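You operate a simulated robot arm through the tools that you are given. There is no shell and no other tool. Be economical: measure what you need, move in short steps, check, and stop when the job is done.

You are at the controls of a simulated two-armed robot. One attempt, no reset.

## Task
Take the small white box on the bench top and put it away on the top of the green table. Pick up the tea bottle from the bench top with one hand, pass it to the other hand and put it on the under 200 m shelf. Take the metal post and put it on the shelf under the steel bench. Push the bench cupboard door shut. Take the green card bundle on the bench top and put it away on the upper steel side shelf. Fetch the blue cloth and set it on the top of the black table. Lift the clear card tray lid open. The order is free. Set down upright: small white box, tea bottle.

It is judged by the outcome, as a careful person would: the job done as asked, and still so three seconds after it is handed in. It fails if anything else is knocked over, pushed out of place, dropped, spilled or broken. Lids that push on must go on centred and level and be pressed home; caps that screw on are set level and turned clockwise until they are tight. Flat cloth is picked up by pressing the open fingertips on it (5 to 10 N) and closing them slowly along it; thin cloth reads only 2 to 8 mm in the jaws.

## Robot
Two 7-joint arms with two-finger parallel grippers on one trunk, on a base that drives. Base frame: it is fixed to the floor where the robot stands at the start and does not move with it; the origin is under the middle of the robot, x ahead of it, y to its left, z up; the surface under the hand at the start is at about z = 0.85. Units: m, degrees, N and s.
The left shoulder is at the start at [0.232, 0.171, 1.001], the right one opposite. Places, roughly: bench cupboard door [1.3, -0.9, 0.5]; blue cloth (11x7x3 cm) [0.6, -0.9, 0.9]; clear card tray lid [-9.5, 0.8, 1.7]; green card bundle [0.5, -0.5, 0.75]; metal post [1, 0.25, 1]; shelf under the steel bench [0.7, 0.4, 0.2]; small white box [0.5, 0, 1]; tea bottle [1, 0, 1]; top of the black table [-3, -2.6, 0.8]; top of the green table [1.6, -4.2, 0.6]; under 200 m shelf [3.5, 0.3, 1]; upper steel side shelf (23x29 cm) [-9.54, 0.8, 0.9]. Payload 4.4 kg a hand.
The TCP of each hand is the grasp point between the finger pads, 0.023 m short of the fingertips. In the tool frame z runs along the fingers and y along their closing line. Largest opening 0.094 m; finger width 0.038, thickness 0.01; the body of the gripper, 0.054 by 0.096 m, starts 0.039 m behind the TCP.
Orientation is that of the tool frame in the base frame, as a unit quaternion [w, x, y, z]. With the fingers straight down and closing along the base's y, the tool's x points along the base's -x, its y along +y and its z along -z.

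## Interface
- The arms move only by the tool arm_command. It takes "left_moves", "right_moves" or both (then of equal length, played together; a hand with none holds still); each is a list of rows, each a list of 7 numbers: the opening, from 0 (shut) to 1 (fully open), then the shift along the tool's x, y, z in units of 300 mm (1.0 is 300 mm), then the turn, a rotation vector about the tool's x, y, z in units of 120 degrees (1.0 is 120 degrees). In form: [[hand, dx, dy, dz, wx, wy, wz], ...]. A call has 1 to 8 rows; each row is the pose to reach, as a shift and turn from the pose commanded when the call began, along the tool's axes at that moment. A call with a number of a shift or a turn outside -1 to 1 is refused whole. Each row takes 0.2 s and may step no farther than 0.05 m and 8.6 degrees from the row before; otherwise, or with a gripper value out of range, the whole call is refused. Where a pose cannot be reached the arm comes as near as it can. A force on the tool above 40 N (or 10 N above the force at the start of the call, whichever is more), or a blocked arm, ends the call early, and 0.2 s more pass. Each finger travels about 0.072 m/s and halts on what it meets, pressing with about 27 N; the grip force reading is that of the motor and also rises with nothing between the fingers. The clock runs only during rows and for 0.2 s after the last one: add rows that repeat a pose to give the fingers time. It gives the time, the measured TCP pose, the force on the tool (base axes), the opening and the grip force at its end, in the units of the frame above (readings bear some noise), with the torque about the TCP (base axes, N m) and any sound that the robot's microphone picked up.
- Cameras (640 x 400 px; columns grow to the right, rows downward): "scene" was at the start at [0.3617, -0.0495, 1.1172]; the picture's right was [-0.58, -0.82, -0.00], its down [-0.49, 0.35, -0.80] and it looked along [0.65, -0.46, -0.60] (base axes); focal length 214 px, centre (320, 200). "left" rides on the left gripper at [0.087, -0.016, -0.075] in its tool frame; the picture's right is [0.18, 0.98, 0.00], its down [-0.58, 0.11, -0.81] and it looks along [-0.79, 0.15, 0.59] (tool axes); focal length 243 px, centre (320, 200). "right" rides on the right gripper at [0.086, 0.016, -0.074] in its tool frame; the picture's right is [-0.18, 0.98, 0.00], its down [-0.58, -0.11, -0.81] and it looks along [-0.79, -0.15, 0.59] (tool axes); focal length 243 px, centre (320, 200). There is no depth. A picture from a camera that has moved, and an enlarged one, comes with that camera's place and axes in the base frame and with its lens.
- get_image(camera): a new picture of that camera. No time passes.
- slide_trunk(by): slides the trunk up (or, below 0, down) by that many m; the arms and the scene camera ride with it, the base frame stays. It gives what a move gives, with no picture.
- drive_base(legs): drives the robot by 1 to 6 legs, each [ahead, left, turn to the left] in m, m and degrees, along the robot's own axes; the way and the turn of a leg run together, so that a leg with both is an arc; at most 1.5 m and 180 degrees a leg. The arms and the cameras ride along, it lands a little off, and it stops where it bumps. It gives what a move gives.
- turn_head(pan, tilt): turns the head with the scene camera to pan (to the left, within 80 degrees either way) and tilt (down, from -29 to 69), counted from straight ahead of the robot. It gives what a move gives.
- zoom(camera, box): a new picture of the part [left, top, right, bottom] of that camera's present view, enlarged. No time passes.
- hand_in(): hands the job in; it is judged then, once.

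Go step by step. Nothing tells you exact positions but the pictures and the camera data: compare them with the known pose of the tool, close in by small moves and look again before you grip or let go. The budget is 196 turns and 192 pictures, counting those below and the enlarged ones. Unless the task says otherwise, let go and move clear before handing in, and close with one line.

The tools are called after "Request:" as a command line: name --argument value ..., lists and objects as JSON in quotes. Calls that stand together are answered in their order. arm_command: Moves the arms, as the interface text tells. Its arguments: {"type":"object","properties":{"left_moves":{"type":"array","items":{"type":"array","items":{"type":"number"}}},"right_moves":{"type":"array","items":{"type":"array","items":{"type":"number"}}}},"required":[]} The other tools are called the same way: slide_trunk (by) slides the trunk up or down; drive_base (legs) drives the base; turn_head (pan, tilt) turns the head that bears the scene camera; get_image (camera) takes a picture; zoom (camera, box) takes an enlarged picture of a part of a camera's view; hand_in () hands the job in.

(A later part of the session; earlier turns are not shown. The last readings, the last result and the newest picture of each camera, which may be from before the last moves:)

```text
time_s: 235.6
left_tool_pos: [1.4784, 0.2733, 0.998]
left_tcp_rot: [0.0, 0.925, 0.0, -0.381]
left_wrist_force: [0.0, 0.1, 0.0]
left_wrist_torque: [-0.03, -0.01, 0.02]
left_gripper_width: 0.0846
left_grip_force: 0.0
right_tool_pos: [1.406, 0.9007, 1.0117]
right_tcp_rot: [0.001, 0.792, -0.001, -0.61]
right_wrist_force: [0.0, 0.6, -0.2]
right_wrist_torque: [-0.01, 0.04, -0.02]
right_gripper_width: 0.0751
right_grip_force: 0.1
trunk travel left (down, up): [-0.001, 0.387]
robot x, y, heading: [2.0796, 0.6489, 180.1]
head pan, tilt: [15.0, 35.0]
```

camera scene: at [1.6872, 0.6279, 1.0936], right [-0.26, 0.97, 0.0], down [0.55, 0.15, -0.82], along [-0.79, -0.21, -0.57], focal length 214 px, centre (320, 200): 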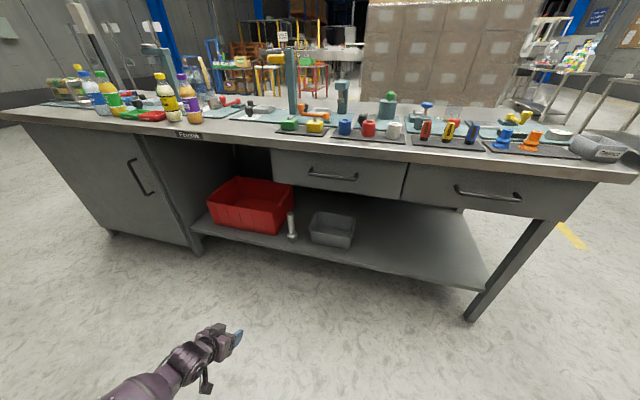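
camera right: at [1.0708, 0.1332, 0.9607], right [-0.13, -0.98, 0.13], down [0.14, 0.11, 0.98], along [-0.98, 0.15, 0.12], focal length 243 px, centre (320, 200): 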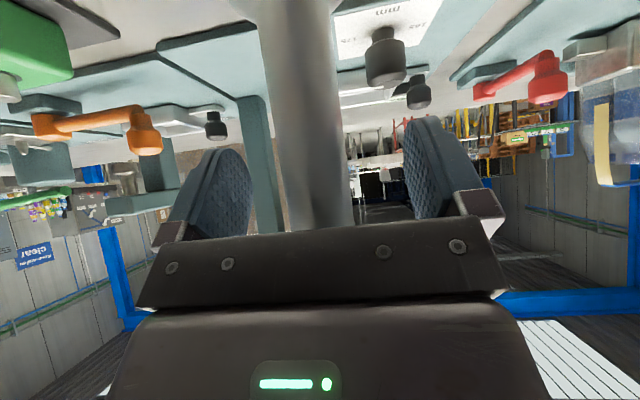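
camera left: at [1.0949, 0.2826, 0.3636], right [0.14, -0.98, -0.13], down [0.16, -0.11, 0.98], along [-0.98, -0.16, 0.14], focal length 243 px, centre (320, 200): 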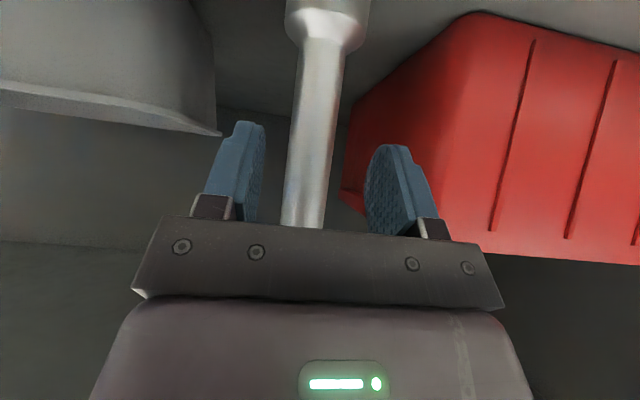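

Request:
drive_base --legs '[[0, 0.99, 0], [0.27, 0, 0]]'

Request:
arm_command --right_moves '[[0.8, 0.12, 0, 0.032, 0, 0, 0], [0.8, 0.24, 0, 0.064, 0, 0, 0], [0.8, 0.354, 0, 0.095, 0, 0, 0]]'

Request:
turn_head --pan -15 --tilt 35

Request:
get_image --camera "scene"

Request:
get_image --camera "right"

```text
time_s: 246.3
left_tool_pos: [1.2009, -0.7281, 0.9968]
left_tcp_rot: [-0.001, 0.924, -0.001, -0.382]
left_wrist_force: [-0.4, 1.3, -0.1]
left_wrist_torque: [-0.01, 0.03, 0.01]
left_gripper_width: 0.0847
left_grip_force: 0.0
right_tool_pos: [1.1309, -0.1001, 1.0104]
right_tcp_rot: [0.0, 0.794, -0.002, -0.608]
right_wrist_force: [-0.2, -0.4, 0.9]
right_wrist_torque: [-0.01, -0.05, 0.0]
right_gripper_width: 0.0754
right_grip_force: 0.1
trunk travel left (down, up): [-0.001, 0.387]
robot x, y, heading: [1.8054, -0.3465, 179.9]
head pan, tilt: [15.0, 35.0]
```

```text
time_s: 247.1
left_tool_pos: [1.2006, -0.7271, 0.9977]
left_tcp_rot: [-0.001, 0.924, -0.001, -0.382]
left_wrist_force: [0.0, -0.1, -0.2]
left_wrist_torque: [0.0, 0.01, -0.01]
left_gripper_width: 0.0846
left_grip_force: 0.1
right_tool_pos: [1.1307, -0.0988, 0.9004]
right_tcp_rot: [0.0, 0.793, -0.002, -0.609]
right_wrist_force: [0.3, 0.2, -0.5]
right_wrist_torque: [-0.04, 0.0, -0.01]
right_gripper_width: 0.0751
right_grip_force: 0.0
right hand out of reach, approached as far as the arm can: row 2
trunk travel left (down, up): [-0.001, 0.387]
robot x, y, heading: [1.8051, -0.3522, 179.8]
head pan, tilt: [15.0, 35.0]
```

```text
time_s: 248.0
left_tool_pos: [1.2015, -0.7275, 0.9974]
left_tcp_rot: [-0.001, 0.924, -0.002, -0.382]
left_wrist_force: [-0.8, 0.0, -0.1]
left_wrist_torque: [0.0, -0.02, 0.0]
left_gripper_width: 0.0845
left_grip_force: 0.1
right_tool_pos: [1.1308, -0.0987, 0.9015]
right_tcp_rot: [0.0, 0.793, -0.002, -0.609]
right_wrist_force: [0.0, 0.0, -0.2]
right_wrist_torque: [0.02, 0.02, 0.0]
right_gripper_width: 0.0751
right_grip_force: 0.1
trunk travel left (down, up): [-0.001, 0.387]
robot x, y, heading: [1.8041, -0.3519, 179.9]
head pan, tilt: [-15.0, 35.0]
```

```text
124 pictures are left
camera scene: at [1.4117, -0.3277, 1.0937], right [0.26, 0.97, 0.0], down [0.55, -0.15, -0.82], along [-0.79, 0.21, -0.57], focal length 214 px, centre (320, 200)
```

scene: 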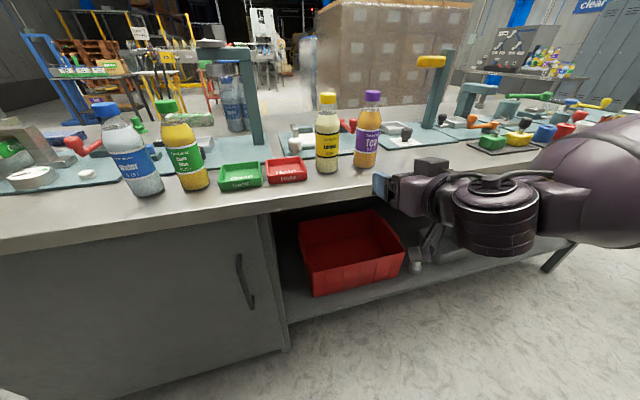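

```text
123 pictures are left
camera right: at [1.2246, -0.1161, 0.8372], right [-0.05, -0.98, 0.18], down [0.63, 0.11, 0.77], along [-0.78, 0.15, 0.61], focal length 243 px, centre (320, 200)
```

right: 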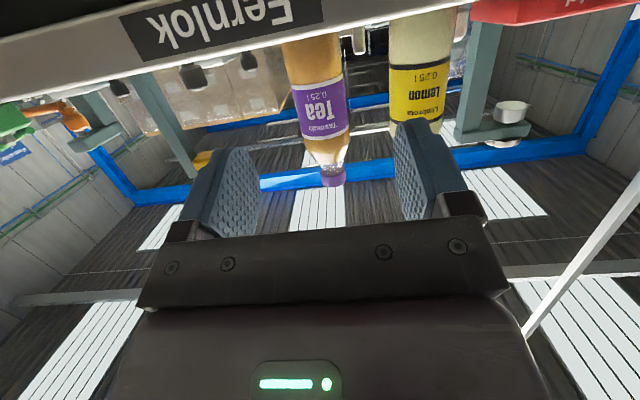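

The right gripper's camera hangs below the hand and would hit the bench edge at that height. I'll grip the bottle higher, TCP z≈0.95, and drive in.

Request:
arm_command --right_moves '[[0.8, -0.08, -0.015, -0.02, 0, 0, 0], [0.8, -0.16, -0.03, -0.043, 0, 0, 0]]'

Request:
drive_base --legs '[[0.1, 0, 0]]'

Request:
get_image --camera "scene"

Request:
get_image --camera "right"

```text
time_s: 248.6
left_tool_pos: [1.2017, -0.7275, 0.9977]
left_tcp_rot: [0.0, 0.924, -0.001, -0.383]
left_wrist_force: [0.3, 0.1, -0.3]
left_wrist_torque: [0.02, -0.01, 0.01]
left_gripper_width: 0.0846
left_grip_force: 0.2
right_tool_pos: [1.1271, -0.0863, 0.9525]
right_tcp_rot: [0.0, 0.793, -0.002, -0.61]
right_wrist_force: [-0.4, -0.2, 0.0]
right_wrist_torque: [-0.01, 0.02, 0.02]
right_gripper_width: 0.0754
right_grip_force: 0.1
right hand out of reach, approached as far as the arm can: row 2
trunk travel left (down, up): [-0.001, 0.387]
robot x, y, heading: [1.8058, -0.3534, 179.6]
head pan, tilt: [-15.0, 35.0]
```

```text
time_s: 249.8
left_tool_pos: [1.1027, -0.7271, 0.998]
left_tcp_rot: [-0.001, 0.924, -0.001, -0.382]
left_wrist_force: [-0.8, -0.5, 0.1]
left_wrist_torque: [0.02, -0.01, -0.01]
left_gripper_width: 0.0845
left_grip_force: 0.1
right_tool_pos: [1.0276, -0.0876, 0.9509]
right_tcp_rot: [0.0, 0.793, -0.002, -0.609]
right_wrist_force: [-0.2, -0.6, -0.7]
right_wrist_torque: [-0.05, 0.01, 0.01]
right_gripper_width: 0.0752
right_grip_force: 0.0
trunk travel left (down, up): [-0.001, 0.387]
robot x, y, heading: [1.7064, -0.3535, 180.0]
head pan, tilt: [-15.0, 35.0]
```

```text
122 pictures are left
camera scene: at [1.313, -0.3275, 1.0934], right [0.26, 0.97, 0.0], down [0.55, -0.15, -0.82], along [-0.79, 0.21, -0.57], focal length 214 px, centre (320, 200)
```

scene: 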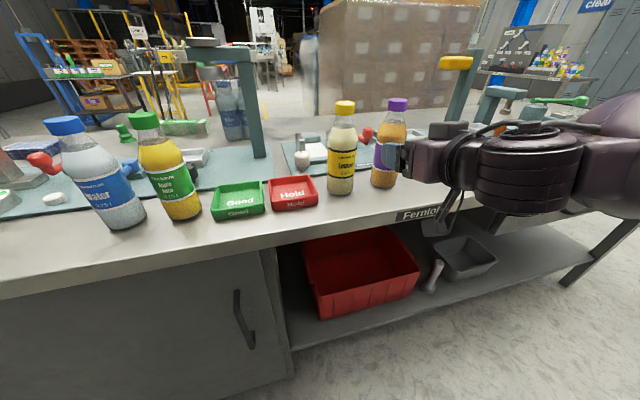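

```text
121 pictures are left
camera right: at [1.1228, -0.1044, 0.887], right [-0.05, -0.98, 0.18], down [0.63, 0.11, 0.77], along [-0.78, 0.15, 0.61], focal length 243 px, centre (320, 200)
```

right: 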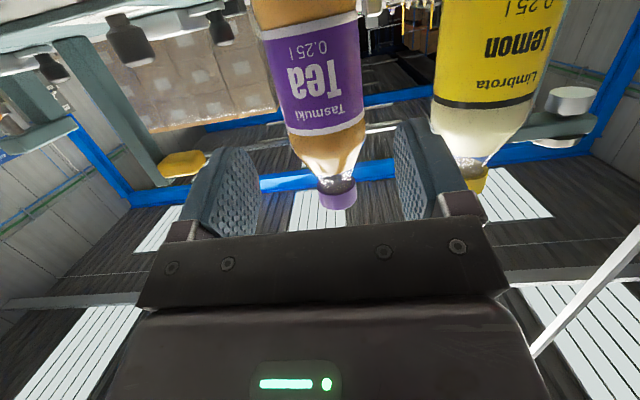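

Request:
drive_base --legs '[[0.07, 0, 0]]'

Request:
get_image --camera "right"

Request:
zoom --camera "scene" --box '[280, 70, 560, 250]'

```text
time_s: 250.8
left_tool_pos: [1.0341, -0.7275, 0.9961]
left_tcp_rot: [0.001, 0.925, 0.0, -0.381]
left_wrist_force: [-0.8, -0.2, -0.3]
left_wrist_torque: [0.0, -0.02, -0.01]
left_gripper_width: 0.0845
left_grip_force: 0.2
right_tool_pos: [0.9607, -0.0871, 0.9513]
right_tcp_rot: [0.0, 0.793, -0.002, -0.609]
right_wrist_force: [0.0, 0.5, -0.3]
right_wrist_torque: [-0.01, 0.02, -0.02]
right_gripper_width: 0.0754
right_grip_force: 0.0
trunk travel left (down, up): [-0.001, 0.387]
robot x, y, heading: [1.6378, -0.3507, 179.7]
head pan, tilt: [-15.0, 35.0]
```

```text
120 pictures are left
camera right: at [1.054, -0.1045, 0.887], right [-0.05, -0.98, 0.18], down [0.63, 0.11, 0.77], along [-0.78, 0.15, 0.61], focal length 243 px, centre (320, 200)
```

right: 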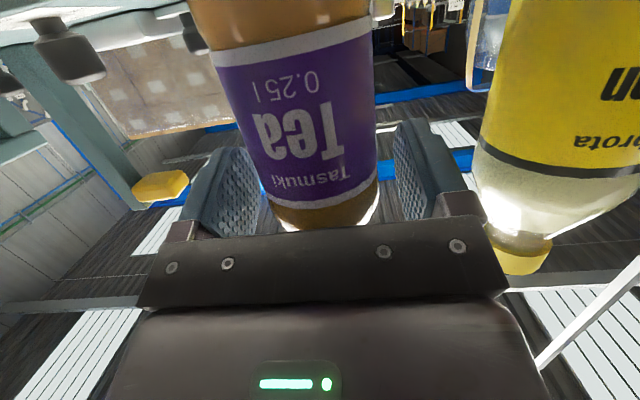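

```text
2.22 times, centred on (420, 160) of scene
camera zoom: at [1.2442, -0.3274, 1.0934], right [0.26, 0.97, 0.0], down [0.55, -0.15, -0.82], along [-0.79, 0.21, -0.57], focal length 477 px, centre (98, 289)
```

zoom: 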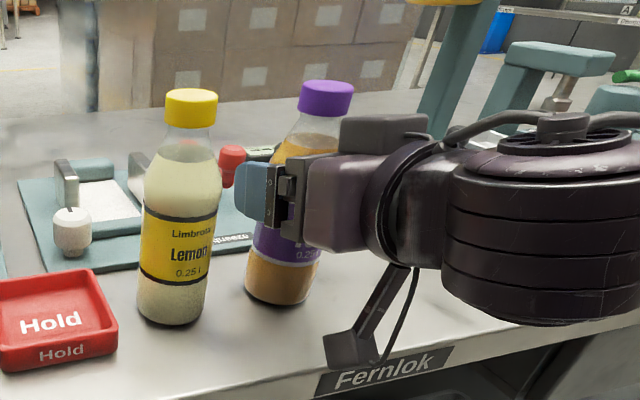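

Request:
arm_command --right_moves '[[0.6, 0, 0, 0, 0, 0, 0], [0.5, 0, 0, 0, 0, 0, 0], [0.4, 0, 0, 0, 0, 0, 0], [0.3, 0, 0, 0, 0, 0, 0], [0.3, 0, 0, 0, 0, 0, 0], [0, 0, 0, 0, 0, 0, 0], [0, 0, 0, 0, 0, 0, 0]]'

Request:
arm_command --right_moves '[[0, -0.08, 0, -0.02, 0, 0, 0], [0, -0.2, 0, -0.052, 0, 0, 0], [0, -0.32, 0, -0.086, 0, 0, 0]]'

Request:
get_image --camera "scene"

```text
time_s: 252.4
left_tool_pos: [1.0342, -0.7277, 0.9966]
left_tcp_rot: [-0.001, 0.924, -0.001, -0.381]
left_wrist_force: [0.0, 1.3, -1.2]
left_wrist_torque: [0.03, -0.02, 0.01]
left_gripper_width: 0.0845
left_grip_force: 0.0
right_tool_pos: [0.9604, -0.0866, 0.9515]
right_tcp_rot: [-0.002, 0.793, -0.003, -0.609]
right_wrist_force: [-0.8, 0.7, 2.1]
right_wrist_torque: [0.12, 0.11, -0.04]
right_gripper_width: 0.0556
right_grip_force: 26.8
trunk travel left (down, up): [-0.001, 0.387]
robot x, y, heading: [1.6367, -0.3504, 180.0]
head pan, tilt: [-15.0, 35.0]
```

```text
time_s: 253.2
left_tool_pos: [1.0351, -0.7273, 0.9968]
left_tcp_rot: [0.0, 0.924, 0.0, -0.382]
left_wrist_force: [1.2, -0.3, 0.4]
left_wrist_torque: [0.02, 0.02, 0.01]
left_gripper_width: 0.0845
left_grip_force: 0.0
right_tool_pos: [0.9591, -0.0866, 1.0508]
right_tcp_rot: [-0.001, 0.794, -0.002, -0.608]
right_wrist_force: [0.4, 0.3, -2.8]
right_wrist_torque: [0.0, 0.01, -0.01]
right_gripper_width: 0.0555
right_grip_force: 26.7
trunk travel left (down, up): [-0.001, 0.387]
robot x, y, heading: [1.6388, -0.3516, 180.2]
head pan, tilt: [-15.0, 35.0]
```

```text
118 pictures are left
camera scene: at [1.245, -0.3274, 1.0938], right [0.26, 0.97, 0.0], down [0.55, -0.15, -0.82], along [-0.79, 0.21, -0.57], focal length 214 px, centre (320, 200)
```

scene: 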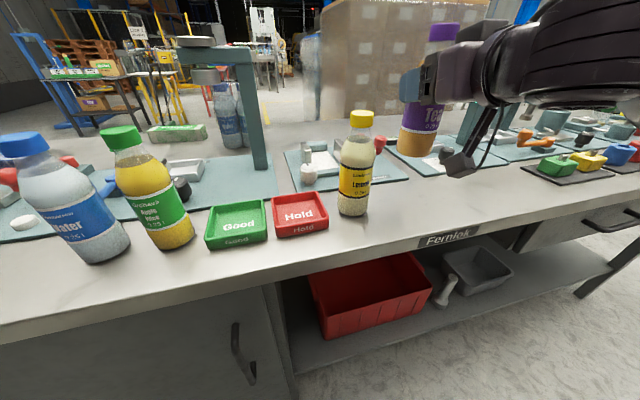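

The bottle is lifted. I'll back off, bring the right hand towards the middle, and prepare the left hand pointing inward.

Request:
drive_base --legs '[[-0.6, 0, 0]]'

Request:
arm_command --right_moves '[[0, 0.01, 0.15, -0.04, 0, 0, 0], [0, 0.022, 0.3, -0.08, 0, 0, 0], [0, 0.032, 0.45, -0.12, 0, 0, 0], [0, 0.043, 0.6, -0.161, 0, 0, 0]]'

```text
time_s: 256.6
left_tool_pos: [1.6244, -0.7267, 0.9975]
left_tcp_rot: [-0.002, 0.924, -0.005, -0.382]
left_wrist_force: [0.1, 0.3, 0.3]
left_wrist_torque: [0.01, 0.01, 0.02]
left_gripper_width: 0.0843
left_grip_force: 0.0
right_tool_pos: [1.5569, -0.0847, 1.0518]
right_tcp_rot: [-0.003, 0.793, -0.006, -0.609]
right_wrist_force: [0.2, 0.7, -2.4]
right_wrist_torque: [0.0, -0.01, -0.02]
right_gripper_width: 0.0555
right_grip_force: 27.0
trunk travel left (down, up): [-0.001, 0.387]
robot x, y, heading: [2.232, -0.3613, 179.4]
head pan, tilt: [-15.0, 35.0]
```

```text
time_s: 257.6
left_tool_pos: [1.623, -0.725, 0.9965]
left_tcp_rot: [-0.003, 0.924, -0.006, -0.381]
left_wrist_force: [-0.2, 0.8, -0.1]
left_wrist_torque: [-0.03, 0.01, 0.02]
left_gripper_width: 0.0846
left_grip_force: 0.0
right_tool_pos: [1.5976, -0.2535, 1.0498]
right_tcp_rot: [-0.003, 0.794, -0.007, -0.608]
right_wrist_force: [-0.8, 0.5, -2.5]
right_wrist_torque: [0.01, -0.04, 0.03]
right_gripper_width: 0.0554
right_grip_force: 27.3
right hand out of reach, approached as far as the arm can: row 4
trunk travel left (down, up): [-0.001, 0.387]
robot x, y, heading: [2.2327, -0.3565, 179.3]
head pan, tilt: [-15.0, 35.0]
```

The right hand holds the bottle at lat -0.10. I'll have the left hand take it from above by the cap, tool straight down, which also suits setting it down on the rack's top shelf.

Request:
arm_command --left_moves '[[0.7, -0.082, -0.055, -0.083, 0, 0.0625, 0], [0.7, -0.163, -0.111, -0.166, 0, 0.125, 0], [0.7, -0.245, -0.167, -0.249, 0, 0.1875, 0], [0.7, -0.327, -0.222, -0.331, 0, 0.25, 0], [0.7, -0.408, -0.278, -0.414, 0, 0.3125, 0], [0.7, -0.49, -0.333, -0.497, 0, 0.379, 0]]'

Request:
turn_head --pan 0 --tilt 10

Request:
get_image --camera "scene"

```text
time_s: 259.0
left_tool_pos: [1.6272, -0.6254, 1.2071]
left_tcp_rot: [0.0, 1.0, -0.006, 0.006]
left_wrist_force: [-0.7, 0.2, 0.3]
left_wrist_torque: [0.0, 0.0, 0.0]
left_gripper_width: 0.0657
left_grip_force: 0.2
right_tool_pos: [1.5995, -0.2554, 1.0507]
right_tcp_rot: [-0.003, 0.793, -0.007, -0.609]
right_wrist_force: [-0.3, -0.2, -2.7]
right_wrist_torque: [0.04, -0.02, -0.01]
right_gripper_width: 0.0556
right_grip_force: 27.1
trunk travel left (down, up): [-0.001, 0.387]
robot x, y, heading: [2.2338, -0.3537, 179.4]
head pan, tilt: [-15.0, 35.0]
```

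```text
time_s: 259.9
left_tool_pos: [1.6272, -0.6259, 1.2061]
left_tcp_rot: [0.001, 1.0, -0.006, 0.004]
left_wrist_force: [0.5, -0.6, -0.7]
left_wrist_torque: [0.01, 0.03, -0.01]
left_gripper_width: 0.0659
left_grip_force: 0.0
right_tool_pos: [1.601, -0.2564, 1.0513]
right_tcp_rot: [-0.003, 0.794, -0.006, -0.608]
right_wrist_force: [0.9, 0.2, -2.6]
right_wrist_torque: [0.01, -0.02, 0.02]
right_gripper_width: 0.0554
right_grip_force: 27.4
trunk travel left (down, up): [-0.001, 0.387]
robot x, y, heading: [2.2319, -0.3572, 179.2]
head pan, tilt: [0.0, 10.0]
```

```text
117 pictures are left
camera scene: at [1.8306, -0.3508, 1.1337], right [0.01, 1.0, 0.0], down [0.17, 0.0, -0.98], along [-0.98, 0.01, -0.17], focal length 214 px, centre (320, 200)
```

scene: 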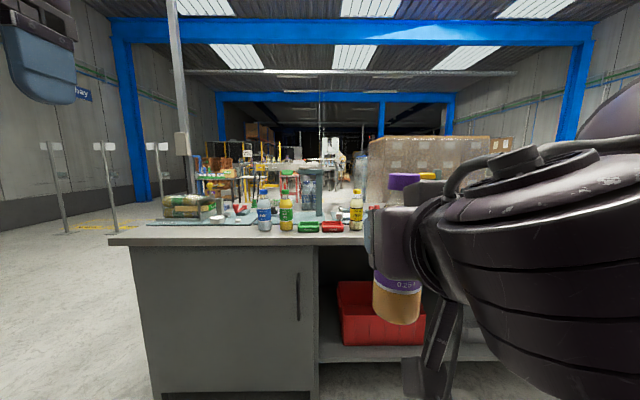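

Request:
arm_command --left_moves '[[0.7, -0.017, -0.15, -0.02, 0, 0, 0], [0.7, -0.033, -0.3, -0.04, 0, 0, 0], [0.7, -0.05, -0.45, -0.05, 0, 0, 0], [0.7, -0.067, -0.6, -0.05, 0, 0, 0], [0.7, -0.083, -0.75, -0.05, 0, 0, 0], [0.7, -0.1, -0.9, -0.05, 0, 0, 0]]'

Request:
get_image --camera "scene"

Request:
get_image --camera "left"

```text
time_s: 261.2
left_tool_pos: [1.6345, -0.4855, 1.2]
left_tcp_rot: [0.0, 1.0, -0.005, 0.004]
left_wrist_force: [-0.5, 1.0, 0.1]
left_wrist_torque: [0.04, 0.0, -0.01]
left_gripper_width: 0.0657
left_grip_force: 0.0
left hand out of reach, approached as far as the arm can: row 3, 4, 5, 6
right_tool_pos: [1.6012, -0.2549, 1.0518]
right_tcp_rot: [-0.003, 0.793, -0.006, -0.609]
right_wrist_force: [-0.5, 0.0, -3.2]
right_wrist_torque: [-0.02, -0.01, 0.0]
right_gripper_width: 0.0555
right_grip_force: 26.7
trunk travel left (down, up): [-0.001, 0.387]
robot x, y, heading: [2.2316, -0.3573, 178.9]
head pan, tilt: [0.0, 10.0]
```

```text
116 pictures are left
camera scene: at [1.8309, -0.351, 1.1339], right [0.01, 1.0, 0.0], down [0.17, 0.0, -0.98], along [-0.98, 0.01, -0.17], focal length 214 px, centre (320, 200)
```

scene: 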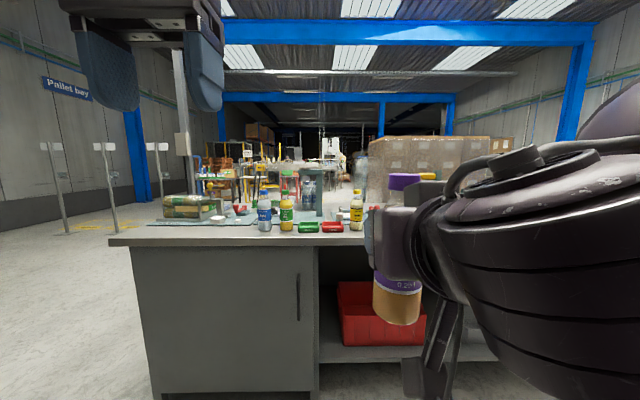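

```text
115 pictures are left
camera left: at [1.7206, -0.4695, 1.2753], right [0.17, -0.98, 0.0], down [-0.59, -0.1, 0.8], along [-0.79, -0.14, -0.6], focal length 243 px, centre (320, 200)
```

left: 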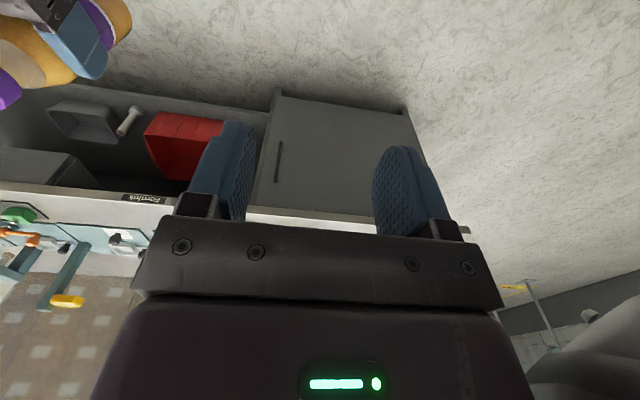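

The left hand can't reach across that far. I'll yaw the right hand inward by 60° and carry the bottle over under the left hand instead.

Request:
arm_command --right_moves '[[0, 0.004, 0.092, -0.014, -0.06, 0, -0.016], [0, 0.008, 0.183, -0.028, -0.121, 0, -0.0325], [0, 0.011, 0.275, -0.042, -0.181, 0, -0.049], [0, 0.015, 0.367, -0.057, -0.2415, 0, -0.065], [0, 0.019, 0.458, -0.07, -0.302, 0, -0.081], [0, 0.022, 0.55, -0.085, -0.362, 0, -0.0975], [0, 0.026, 0.642, -0.1, -0.4226, 0, -0.114], [0, 0.03, 0.733, -0.113, -0.483, 0, -0.13]]'

Request:
get_image --camera "scene"

Request:
get_image --camera "left"

```text
time_s: 263.1
left_tool_pos: [1.6308, -0.4837, 1.1986]
left_tcp_rot: [0.0, 1.0, -0.007, 0.006]
left_wrist_force: [-0.3, 0.4, -0.3]
left_wrist_torque: [-0.04, -0.02, 0.0]
left_gripper_width: 0.0657
left_grip_force: 0.1
right_tool_pos: [1.6106, -0.3897, 1.0696]
right_tcp_rot: [0.302, 0.689, 0.391, -0.53]
right_wrist_force: [-1.5, 0.2, -2.5]
right_wrist_torque: [-0.03, 0.0, 0.05]
right_gripper_width: 0.0556
right_grip_force: 27.3
right hand out of reach, approached as far as the arm can: row 2, 3, 4, 5, 6, 7, 8
trunk travel left (down, up): [-0.001, 0.387]
robot x, y, heading: [2.2295, -0.3568, 179.3]
head pan, tilt: [0.0, 10.0]
```

```text
114 pictures are left
camera scene: at [1.8293, -0.3496, 1.133], right [0.01, 1.0, 0.0], down [0.17, 0.0, -0.98], along [-0.98, 0.01, -0.17], focal length 214 px, centre (320, 200)
```

scene: 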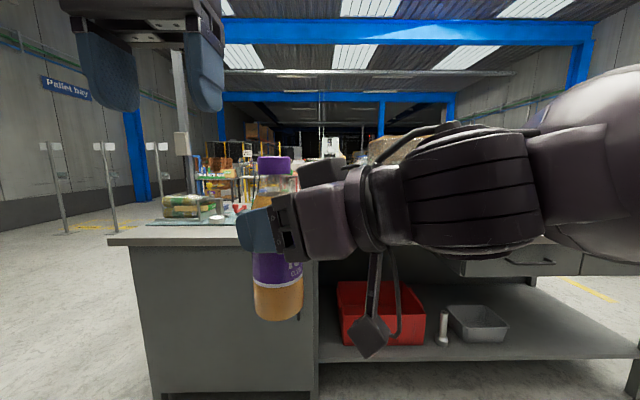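

```text
113 pictures are left
camera left: at [1.7181, -0.4679, 1.274], right [0.17, -0.99, 0.0], down [-0.59, -0.1, 0.8], along [-0.79, -0.14, -0.6], focal length 243 px, centre (320, 200)
```

left: 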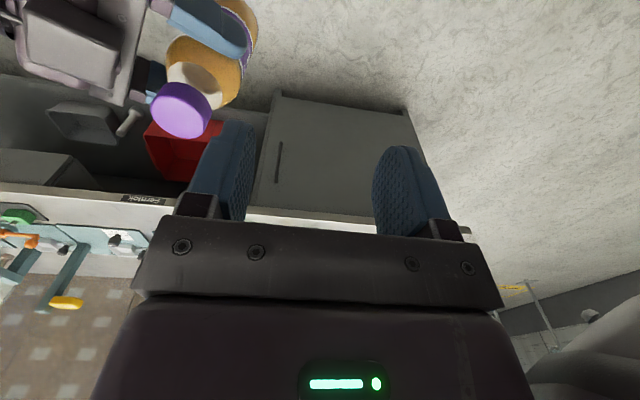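

Request:
arm_command --left_moves '[[0.7, -0.01, -0.08, -0.02, 0, 0, -0.065], [0.7, -0.02, -0.16, -0.02, 0, 0, -0.13], [0.7, -0.04, -0.24, -0.02, 0, 0, -0.19], [0.7, -0.067, -0.313, -0.02, 0, 0, -0.25]]'

Request:
get_image --camera "left"

```text
time_s: 264.1
left_tool_pos: [1.6425, -0.4873, 1.2102]
left_tcp_rot: [0.0, 0.969, 0.247, 0.004]
left_wrist_force: [0.5, -0.4, 0.1]
left_wrist_torque: [0.01, 0.01, -0.01]
left_gripper_width: 0.0658
left_grip_force: 0.1
left hand out of reach, approached as far as the arm can: row 1, 2, 3, 4
right_tool_pos: [1.6135, -0.3906, 1.0714]
right_tcp_rot: [0.301, 0.689, 0.393, -0.53]
right_wrist_force: [0.3, 0.0, -2.8]
right_wrist_torque: [0.03, 0.03, 0.01]
right_gripper_width: 0.0559
right_grip_force: 27.2
trunk travel left (down, up): [-0.001, 0.387]
robot x, y, heading: [2.2329, -0.3534, 179.2]
head pan, tilt: [0.0, 10.0]
```

```text
112 pictures are left
camera left: at [1.712, -0.4311, 1.2866], right [0.63, -0.77, 0.0], down [-0.46, -0.38, 0.8], along [-0.62, -0.51, -0.6], focal length 243 px, centre (320, 200)
```

left: 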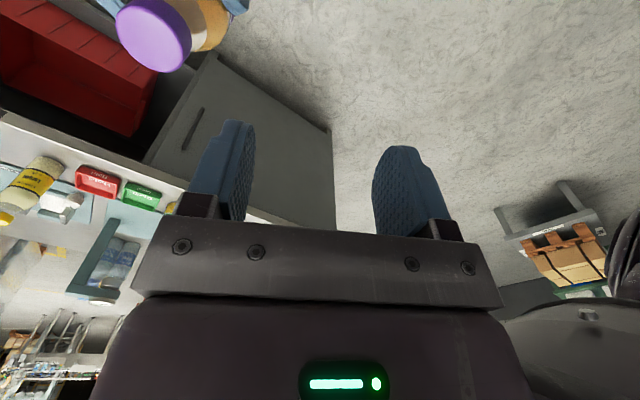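

The left wrist can't cross much inside its shoulder line, so I'll tilt the left tool's fingers toward the right by 30°, closing fore and aft, to reach the cap from the left and above.

Request:
arm_command --left_moves '[[0.7, 0, 0, -0.01, 0.017, 0.028, -0.0624], [0.7, 0, 0, -0.02, 0.034, 0.056, -0.125], [0.7, 0, 0, -0.03, 0.051, 0.0836, -0.187], [0.7, 0, 0, -0.04, 0.068, 0.1115, -0.25], [0.7, 0, 0, -0.05, 0.085, 0.139, -0.312], [0.7, 0, 0, -0.06, 0.102, 0.167, -0.374], [0.7, 0, 0, -0.07, 0.119, 0.195, -0.437], [0.7, 0, 0, -0.07, 0.136, 0.223, -0.499]]'

Request:
get_image --camera "scene"

Request:
get_image --camera "left"

```text
time_s: 265.9
left_tool_pos: [1.6374, -0.489, 1.2299]
left_tcp_rot: [-0.182, 0.677, 0.689, 0.183]
left_wrist_force: [-0.7, 0.4, -0.1]
left_wrist_torque: [0.0, 0.0, 0.0]
left_gripper_width: 0.0658
left_grip_force: 0.0
right_tool_pos: [1.6126, -0.3902, 1.0703]
right_tcp_rot: [0.301, 0.689, 0.392, -0.53]
right_wrist_force: [0.0, -0.6, -2.5]
right_wrist_torque: [0.0, 0.0, 0.0]
right_gripper_width: 0.0556
right_grip_force: 27.2
trunk travel left (down, up): [-0.001, 0.387]
robot x, y, heading: [2.2301, -0.354, 179.1]
head pan, tilt: [0.0, 10.0]
```

```text
111 pictures are left
camera scene: at [1.8308, -0.3511, 1.1338], right [0.01, 1.0, 0.0], down [0.17, 0.0, -0.98], along [-0.98, 0.01, -0.17], focal length 214 px, centre (320, 200)
```

scene: 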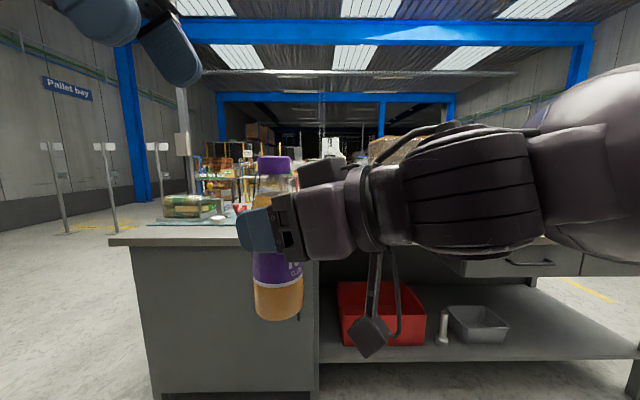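

```text
110 pictures are left
camera left: at [1.6223, -0.451, 1.3386], right [0.98, 0.17, 0.1], down [0.12, -0.9, 0.41], along [0.16, -0.39, -0.91], focal length 243 px, centre (320, 200)
```

left: 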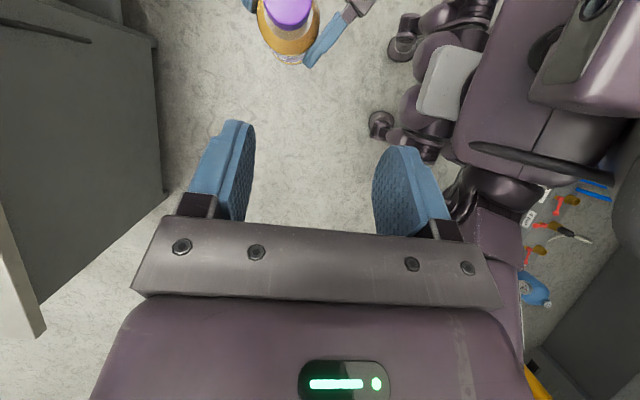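

Request:
arm_command --left_moves '[[0.7, 0.05, -0.04, 0, 0, 0, 0], [0.7, 0.103, -0.083, 0.05, 0, 0, 0], [0.7, 0.103, -0.083, 0.15, 0, 0, 0], [0.7, 0.103, -0.083, 0.25, 0, 0, 0]]'

Request:
get_image --camera "left"

Request:
get_image --camera "scene"

```text
time_s: 266.9
left_tool_pos: [1.6132, -0.4254, 1.1797]
left_tcp_rot: [-0.182, 0.679, 0.688, 0.183]
left_wrist_force: [-1.2, 0.1, 0.5]
left_wrist_torque: [0.02, -0.02, 0.0]
left_gripper_width: 0.0658
left_grip_force: 0.1
right_tool_pos: [1.6105, -0.39, 1.0693]
right_tcp_rot: [0.301, 0.69, 0.393, -0.529]
right_wrist_force: [-0.5, 0.0, -3.1]
right_wrist_torque: [0.02, 0.0, 0.0]
right_gripper_width: 0.0555
right_grip_force: 26.8
trunk travel left (down, up): [-0.001, 0.387]
robot x, y, heading: [2.2323, -0.3564, 179.1]
head pan, tilt: [0.0, 10.0]
```

```text
109 pictures are left
camera left: at [1.5962, -0.3866, 1.2872], right [0.98, 0.17, 0.1], down [0.12, -0.9, 0.41], along [0.16, -0.39, -0.91], focal length 243 px, centre (320, 200)
```

left: 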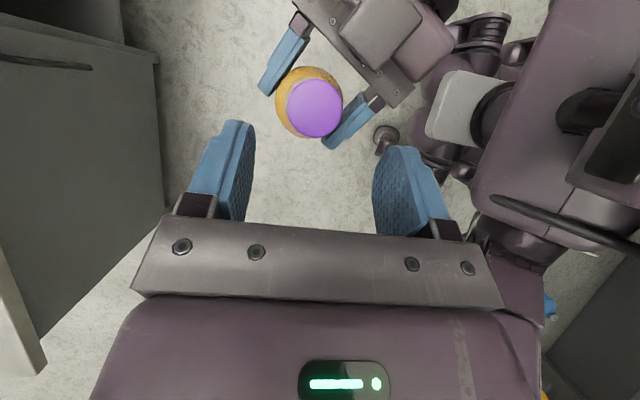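

```text
108 pictures are left
camera scene: at [1.83, -0.3508, 1.1334], right [0.01, 1.0, 0.0], down [0.17, 0.0, -0.98], along [-0.98, 0.01, -0.17], focal length 214 px, centre (320, 200)
```

scene: 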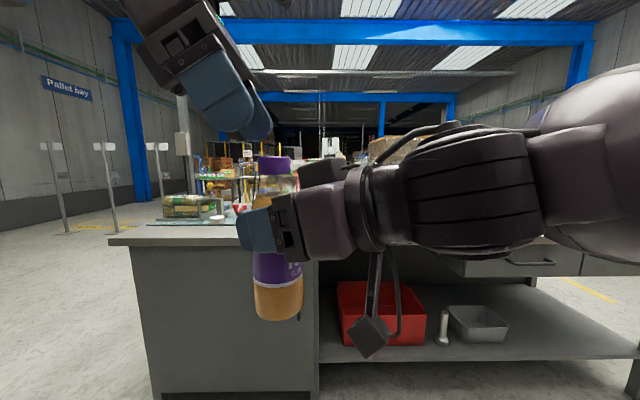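

Request:
arm_command --left_moves '[[0.7, 0.006, -0.005, 0.09, 0, 0, 0], [0.7, 0.012, -0.01, 0.17, 0, 0, 0]]'

Request:
zoom --camera "scene" --box '[180, 60, 400, 340]'

Request:
get_image --camera "left"

```text
time_s: 267.4
left_tool_pos: [1.6093, -0.3958, 1.1374]
left_tcp_rot: [-0.184, 0.678, 0.688, 0.183]
left_wrist_force: [0.5, -11.2, 8.3]
left_wrist_torque: [0.11, -0.29, -0.39]
left_gripper_width: 0.0658
left_grip_force: 0.1
right_tool_pos: [1.6109, -0.3904, 1.0685]
right_tcp_rot: [0.301, 0.69, 0.392, -0.528]
right_wrist_force: [-0.3, 10.5, -10.9]
right_wrist_torque: [-0.81, 0.26, 0.33]
right_gripper_width: 0.0557
right_grip_force: 27.4
trunk travel left (down, up): [-0.001, 0.387]
robot x, y, heading: [2.2324, -0.3571, 179.3]
head pan, tilt: [0.0, 10.0]
```

```text
1.43 times, centred on (290, 200) of scene
camera zoom: at [1.8303, -0.3509, 1.1336], right [0.01, 1.0, 0.0], down [0.17, 0.0, -0.98], along [-0.98, 0.01, -0.17], focal length 306 px, centre (363, 200)
```

zoom: 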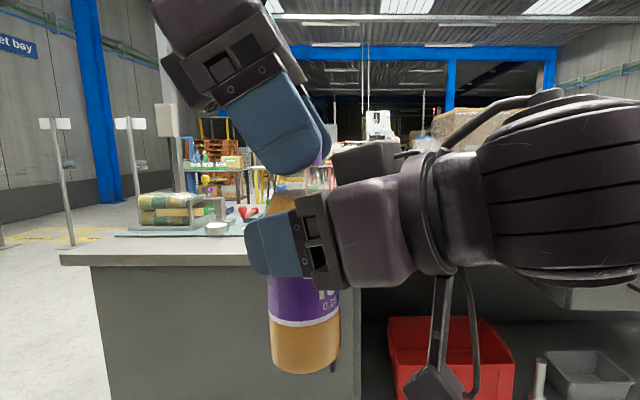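

```text
106 pictures are left
camera left: at [1.5935, -0.3581, 1.2463], right [0.98, 0.17, 0.1], down [0.12, -0.91, 0.41], along [0.16, -0.39, -0.91], focal length 243 px, centre (320, 200)
```

left: 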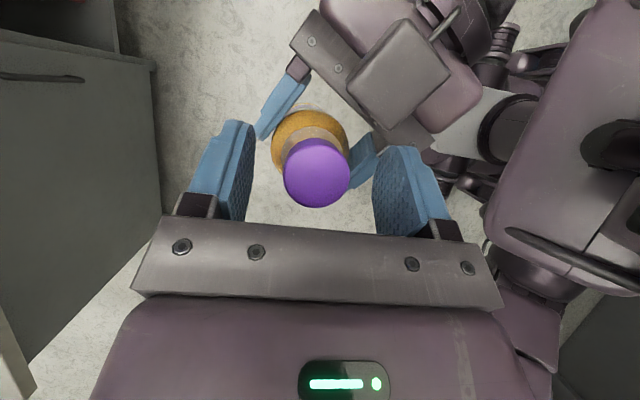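

Light contact between the fingers of the two hands. I'll back off 1 cm and then close on the cap.

Request:
arm_command --left_moves '[[0.7, 0, 0, -0.033, 0, 0, 0], [0.5, 0, 0, -0.033, 0, 0, 0], [0.4, 0, 0, -0.033, 0, 0, 0], [0, 0, 0, -0.033, 0, 0, 0], [0, 0, 0, -0.033, 0, 0, 0], [0, 0, 0, -0.033, 0, 0, 0]]'

Request:
get_image --camera "left"

```text
time_s: 268.9
left_tool_pos: [1.6094, -0.4, 1.1464]
left_tcp_rot: [-0.183, 0.678, 0.688, 0.183]
left_wrist_force: [-4.9, 1.4, -0.2]
left_wrist_torque: [-0.04, 0.29, 0.13]
left_gripper_width: 0.032
left_grip_force: 26.8
right_tool_pos: [1.6124, -0.3901, 1.07]
right_tcp_rot: [0.302, 0.689, 0.393, -0.53]
right_wrist_force: [5.2, -1.2, -2.1]
right_wrist_torque: [0.14, 0.06, -0.08]
right_gripper_width: 0.0555
right_grip_force: 27.5
trunk travel left (down, up): [-0.001, 0.387]
robot x, y, heading: [2.2306, -0.3572, 179.0]
head pan, tilt: [0.0, 10.0]
```

```text
105 pictures are left
camera left: at [1.5935, -0.3621, 1.2546], right [0.98, 0.17, 0.1], down [0.12, -0.9, 0.41], along [0.16, -0.39, -0.91], focal length 243 px, centre (320, 200)
```

left: 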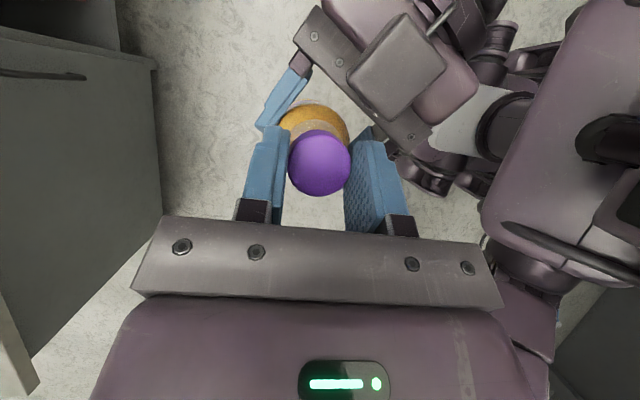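

Request:
arm_command --right_moves '[[0.65, 0, 0, 0, 0, 0, 0], [0.75, 0, 0, 0, 0, 0, 0], [0.85, 0, 0, 0, 0, 0, 0], [0.85, 0, 0, -0.1, 0, 0, 0], [0.85, 0, 0, -0.22, 0, 0, 0], [0.85, 0, 0, -0.35, 0, 0, 0], [0.85, 0, 0, -0.48, 0, 0, 0]]'

Request:
get_image --camera "scene"

Request:
get_image --camera "left"

```text
time_s: 270.4
left_tool_pos: [1.6093, -0.4003, 1.145]
left_tcp_rot: [-0.183, 0.678, 0.688, 0.183]
left_wrist_force: [0.1, -0.2, 0.0]
left_wrist_torque: [-0.03, -0.03, -0.03]
left_gripper_width: 0.032
left_grip_force: 27.5
right_tool_pos: [1.6842, -0.2765, 1.105]
right_tcp_rot: [0.304, 0.688, 0.395, -0.528]
right_wrist_force: [0.8, 0.4, 0.3]
right_wrist_torque: [-0.04, 0.0, 0.01]
right_gripper_width: 0.0799
right_grip_force: 0.1
right hand out of reach, approached as far as the arm can: row 7
trunk travel left (down, up): [-0.001, 0.387]
robot x, y, heading: [2.2308, -0.3534, 179.6]
head pan, tilt: [0.0, 10.0]
```

```text
104 pictures are left
camera scene: at [1.8299, -0.3505, 1.1334], right [0.01, 1.0, 0.0], down [0.17, 0.0, -0.98], along [-0.98, 0.01, -0.17], focal length 214 px, centre (320, 200)
```

scene: 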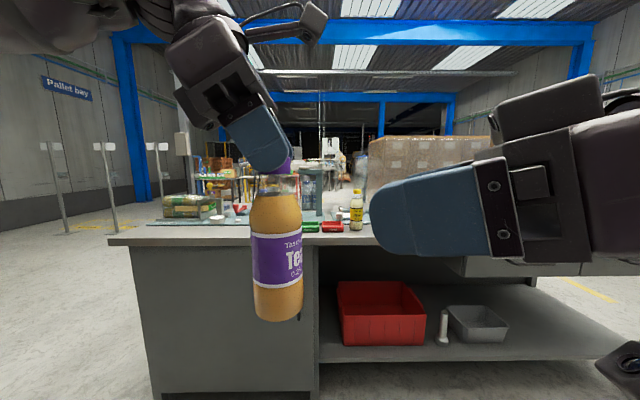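

```text
103 pictures are left
camera left: at [1.5929, -0.3614, 1.254], right [0.98, 0.17, 0.1], down [0.12, -0.9, 0.41], along [0.16, -0.39, -0.91], focal length 243 px, centre (320, 200)
```

left: 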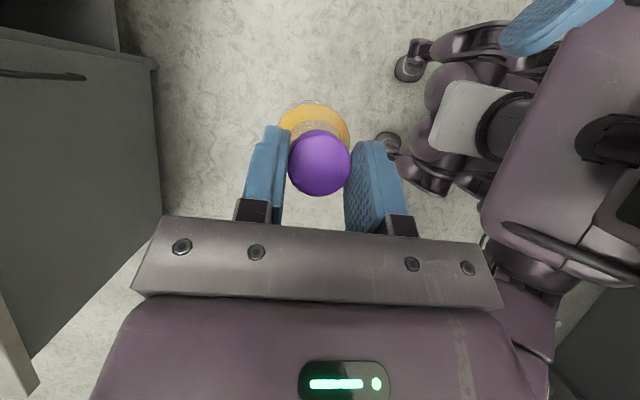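

The left hand alone holds the bottle by the cap and it hangs upright. I'll fold the right hand back, raise the trunk, turn to the rack and look.

Request:
arm_command --right_moves '[[0.8, 0.03, -0.044, -0.115, 0.06, 0, 0.016], [0.8, 0.061, -0.089, -0.229, 0.121, 0, 0.0325], [0.8, 0.092, -0.133, -0.344, 0.181, 0, 0.049], [0.8, 0.122, -0.178, -0.459, 0.2415, 0, 0.065], [0.8, 0.153, -0.222, -0.573, 0.302, 0, 0.081], [0.8, 0.184, -0.266, -0.688, 0.362, 0, 0.0975], [0.8, 0.214, -0.311, -0.802, 0.4226, 0, 0.114], [0.8, 0.245, -0.355, -0.917, 0.483, 0, 0.13]]'

Request:
slide_trunk --by 0.2

Request:
drive_base --legs '[[0, 0, 180]]'

Request:
turn_head --pan 20 --tilt 15

Request:
get_image --camera "scene"

```text
time_s: 272.2
left_tool_pos: [1.61, -0.4002, 1.1467]
left_tcp_rot: [-0.182, 0.678, 0.688, 0.183]
left_wrist_force: [-0.5, -0.4, -0.6]
left_wrist_torque: [-0.02, -0.04, -0.01]
left_gripper_width: 0.032
left_grip_force: 27.2
right_tool_pos: [1.7202, 0.0288, 1.1553]
right_tcp_rot: [0.001, 0.794, 0.0, -0.608]
right_wrist_force: [-0.1, -0.2, -0.1]
right_wrist_torque: [0.03, 0.03, 0.0]
right_gripper_width: 0.0749
right_grip_force: 0.1
right hand out of reach, approached as far as the arm can: row 1, 2, 3, 4, 5, 6, 7, 8
trunk travel left (down, up): [-0.001, 0.387]
robot x, y, heading: [2.2314, -0.3575, 179.4]
head pan, tilt: [0.0, 10.0]
```

```text
time_s: 274.4
left_tool_pos: [1.8464, -0.4033, 1.5279]
left_tcp_rot: [-0.345, 0.702, 0.623, 0.014]
left_wrist_force: [0.3, 0.4, -3.9]
left_wrist_torque: [0.02, -0.15, -0.04]
left_gripper_width: 0.032
left_grip_force: 26.7
right_tool_pos: [1.7201, 0.0317, 1.356]
right_tcp_rot: [-0.003, 0.794, -0.005, -0.608]
right_wrist_force: [-0.5, 0.0, 0.2]
right_wrist_torque: [-0.03, 0.0, 0.01]
right_gripper_width: 0.0751
right_grip_force: 0.0
trunk travel left (down, up): [-0.201, 0.187]
robot x, y, heading: [2.2303, -0.356, 179.5]
head pan, tilt: [0.0, 10.0]
```

```text
time_s: 282.2
left_tool_pos: [2.6139, -0.2964, 1.5296]
left_tcp_rot: [-0.007, -0.634, 0.691, -0.348]
left_wrist_force: [0.4, 0.5, -2.9]
left_wrist_torque: [0.01, 0.13, 0.0]
left_gripper_width: 0.0319
left_grip_force: 26.8
right_tool_pos: [2.7544, -0.7293, 1.3576]
right_tcp_rot: [0.609, -0.007, 0.793, 0.007]
right_wrist_force: [-0.4, -0.7, -0.1]
right_wrist_torque: [-0.01, -0.01, -0.03]
right_gripper_width: 0.0752
right_grip_force: 0.0
trunk travel left (down, up): [-0.201, 0.187]
robot x, y, heading: [2.2304, -0.3599, 1.2]
head pan, tilt: [0.0, 10.0]
```

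```text
time_s: 283.1
left_tool_pos: [2.6155, -0.2961, 1.5297]
left_tcp_rot: [-0.008, -0.633, 0.691, -0.348]
left_wrist_force: [0.2, 0.2, -2.3]
left_wrist_torque: [0.01, 0.12, 0.01]
left_gripper_width: 0.0319
left_grip_force: 26.6
right_tool_pos: [2.7548, -0.7284, 1.3568]
right_tcp_rot: [0.609, -0.007, 0.793, 0.007]
right_wrist_force: [-0.2, 0.1, -0.7]
right_wrist_torque: [-0.01, 0.02, -0.01]
right_gripper_width: 0.0754
right_grip_force: 0.1
trunk travel left (down, up): [-0.201, 0.187]
robot x, y, heading: [2.2347, -0.3589, 0.9]
head pan, tilt: [20.0, 15.0]
```

```text
102 pictures are left
camera scene: at [2.4455, -0.3201, 1.3652], right [0.36, -0.93, 0.0], down [-0.24, -0.09, -0.97], along [0.9, 0.35, -0.26], focal length 214 px, centre (320, 200)
```

scene: 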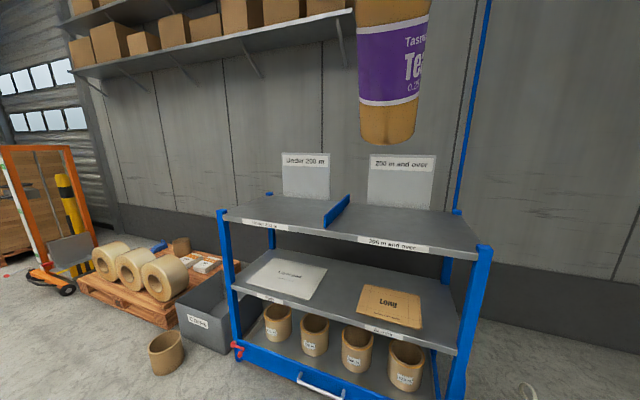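

Raising the trunk leans it back, and the left arm drifted in close with it. The bottle is still held, so I'll bring the left hand forward and restore its tilt before lowering the trunk partway.

Request:
arm_command --left_moves '[[0, -0.089, -0.084, 0.03, -0.03, 0, -0.014], [0, -0.179, -0.168, 0.061, -0.061, 0, -0.028], [0, -0.268, -0.252, 0.091, -0.091, 0, -0.042], [0, -0.357, -0.335, 0.122, -0.122, 0, -0.056], [0, -0.446, -0.419, 0.152, -0.152, 0, -0.07], [0, -0.536, -0.503, 0.183, -0.183, -0.001, -0.084], [0, -0.625, -0.587, 0.213, -0.213, -0.001, -0.098]]'

Request:
get_image --camera "scene"

Request:
get_image --camera "left"

```text
time_s: 284.7
left_tool_pos: [2.7954, -0.1363, 1.4616]
left_tcp_rot: [-0.177, -0.682, 0.685, -0.186]
left_wrist_force: [-0.9, 0.3, -2.0]
left_wrist_torque: [0.0, 0.01, -0.01]
left_gripper_width: 0.0319
left_grip_force: 26.6
left hand out of reach, approached as far as the arm can: row 5, 6, 7
right_tool_pos: [2.7545, -0.7314, 1.356]
right_tcp_rot: [0.609, -0.007, 0.793, 0.008]
right_wrist_force: [0.7, -1.0, -0.1]
right_wrist_torque: [0.02, -0.04, 0.06]
right_gripper_width: 0.0753
right_grip_force: 0.1
trunk travel left (down, up): [-0.201, 0.187]
robot x, y, heading: [2.2275, -0.3608, 1.2]
head pan, tilt: [20.0, 15.0]
```

```text
101 pictures are left
camera scene: at [2.4459, -0.3224, 1.3651], right [0.36, -0.93, 0.0], down [-0.24, -0.09, -0.97], along [0.9, 0.35, -0.26], focal length 214 px, centre (320, 200)
```

scene: 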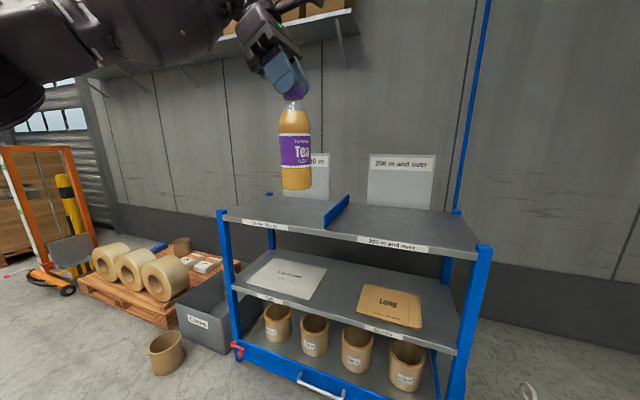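

```text
100 pictures are left
camera left: at [2.8109, -0.1742, 1.5694], right [-0.98, -0.16, 0.08], down [-0.11, 0.91, 0.41], along [-0.14, 0.39, -0.91], focal length 243 px, centre (320, 200)
```

left: 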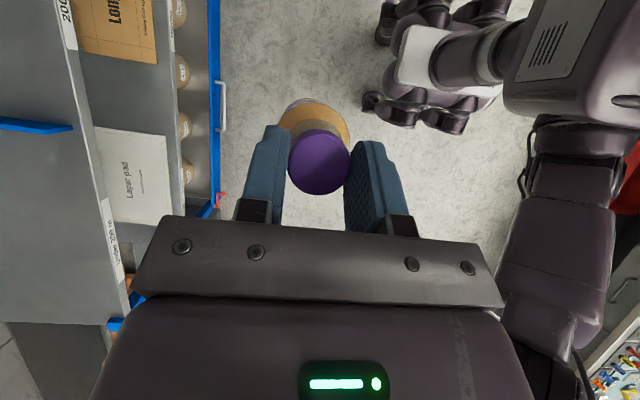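

Request:
slide_trunk --by -0.15

Request:
drive_base --legs '[[0, 0.4, -1.2], [0.4, 0, 0]]'

Request:
turn_head --pan 15 --tilt 25

Request:
get_image --camera "scene"

```text
time_s: 286.4
left_tool_pos: [2.7917, -0.1363, 1.3106]
left_tcp_rot: [-0.182, -0.682, 0.684, -0.183]
left_wrist_force: [-0.3, 0.0, -3.1]
left_wrist_torque: [0.02, 0.0, 0.03]
left_gripper_width: 0.0319
left_grip_force: 27.5
right_tool_pos: [2.7531, -0.7295, 1.2097]
right_tcp_rot: [0.61, -0.008, 0.792, 0.007]
right_wrist_force: [0.2, 1.4, -0.6]
right_wrist_torque: [-0.02, 0.02, 0.0]
right_gripper_width: 0.0754
right_grip_force: 0.0
trunk travel left (down, up): [-0.051, 0.337]
robot x, y, heading: [2.2321, -0.357, 1.1]
head pan, tilt: [20.0, 15.0]
```

```text
time_s: 292.6
left_tool_pos: [3.1949, 0.2547, 1.3092]
left_tcp_rot: [-0.184, -0.678, 0.688, -0.181]
left_wrist_force: [-0.6, 0.2, -3.0]
left_wrist_torque: [0.01, -0.04, 0.0]
left_gripper_width: 0.0326
left_grip_force: 27.0
right_tool_pos: [3.1486, -0.3361, 1.2069]
right_tcp_rot: [0.609, -0.003, 0.793, 0.003]
right_wrist_force: [-0.5, -0.2, 0.1]
right_wrist_torque: [0.02, 0.03, -0.01]
right_gripper_width: 0.0753
right_grip_force: 0.0
trunk travel left (down, up): [-0.051, 0.337]
robot x, y, heading: [2.6306, 0.0428, 0.2]
head pan, tilt: [20.0, 15.0]
```

```text
time_s: 293.3
left_tool_pos: [3.194, 0.2559, 1.3098]
left_tcp_rot: [-0.183, -0.679, 0.687, -0.182]
left_wrist_force: [-0.3, -0.7, -3.3]
left_wrist_torque: [0.05, -0.04, -0.02]
left_gripper_width: 0.0324
left_grip_force: 27.3
right_tool_pos: [3.1477, -0.3357, 1.2071]
right_tcp_rot: [0.609, -0.001, 0.793, 0.002]
right_wrist_force: [0.4, -0.4, 1.0]
right_wrist_torque: [-0.01, 0.0, 0.01]
right_gripper_width: 0.0754
right_grip_force: 0.1
trunk travel left (down, up): [-0.051, 0.337]
robot x, y, heading: [2.6301, 0.0417, 0.5]
head pan, tilt: [15.0, 25.0]
```

```text
99 pictures are left
camera scene: at [2.991, 0.0695, 1.1677], right [0.27, -0.96, 0.0], down [-0.41, -0.11, -0.91], along [0.87, 0.24, -0.42], focal length 214 px, centre (320, 200)
```

scene: 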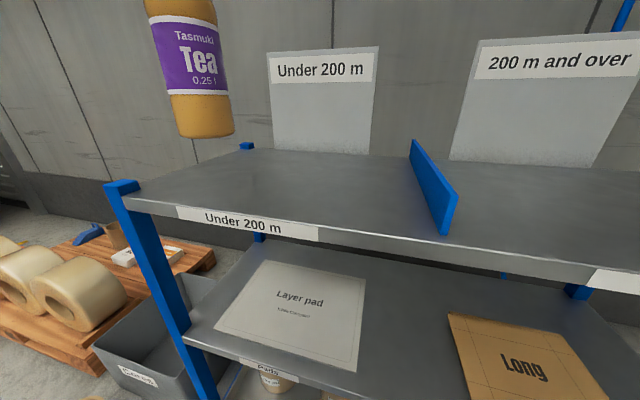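

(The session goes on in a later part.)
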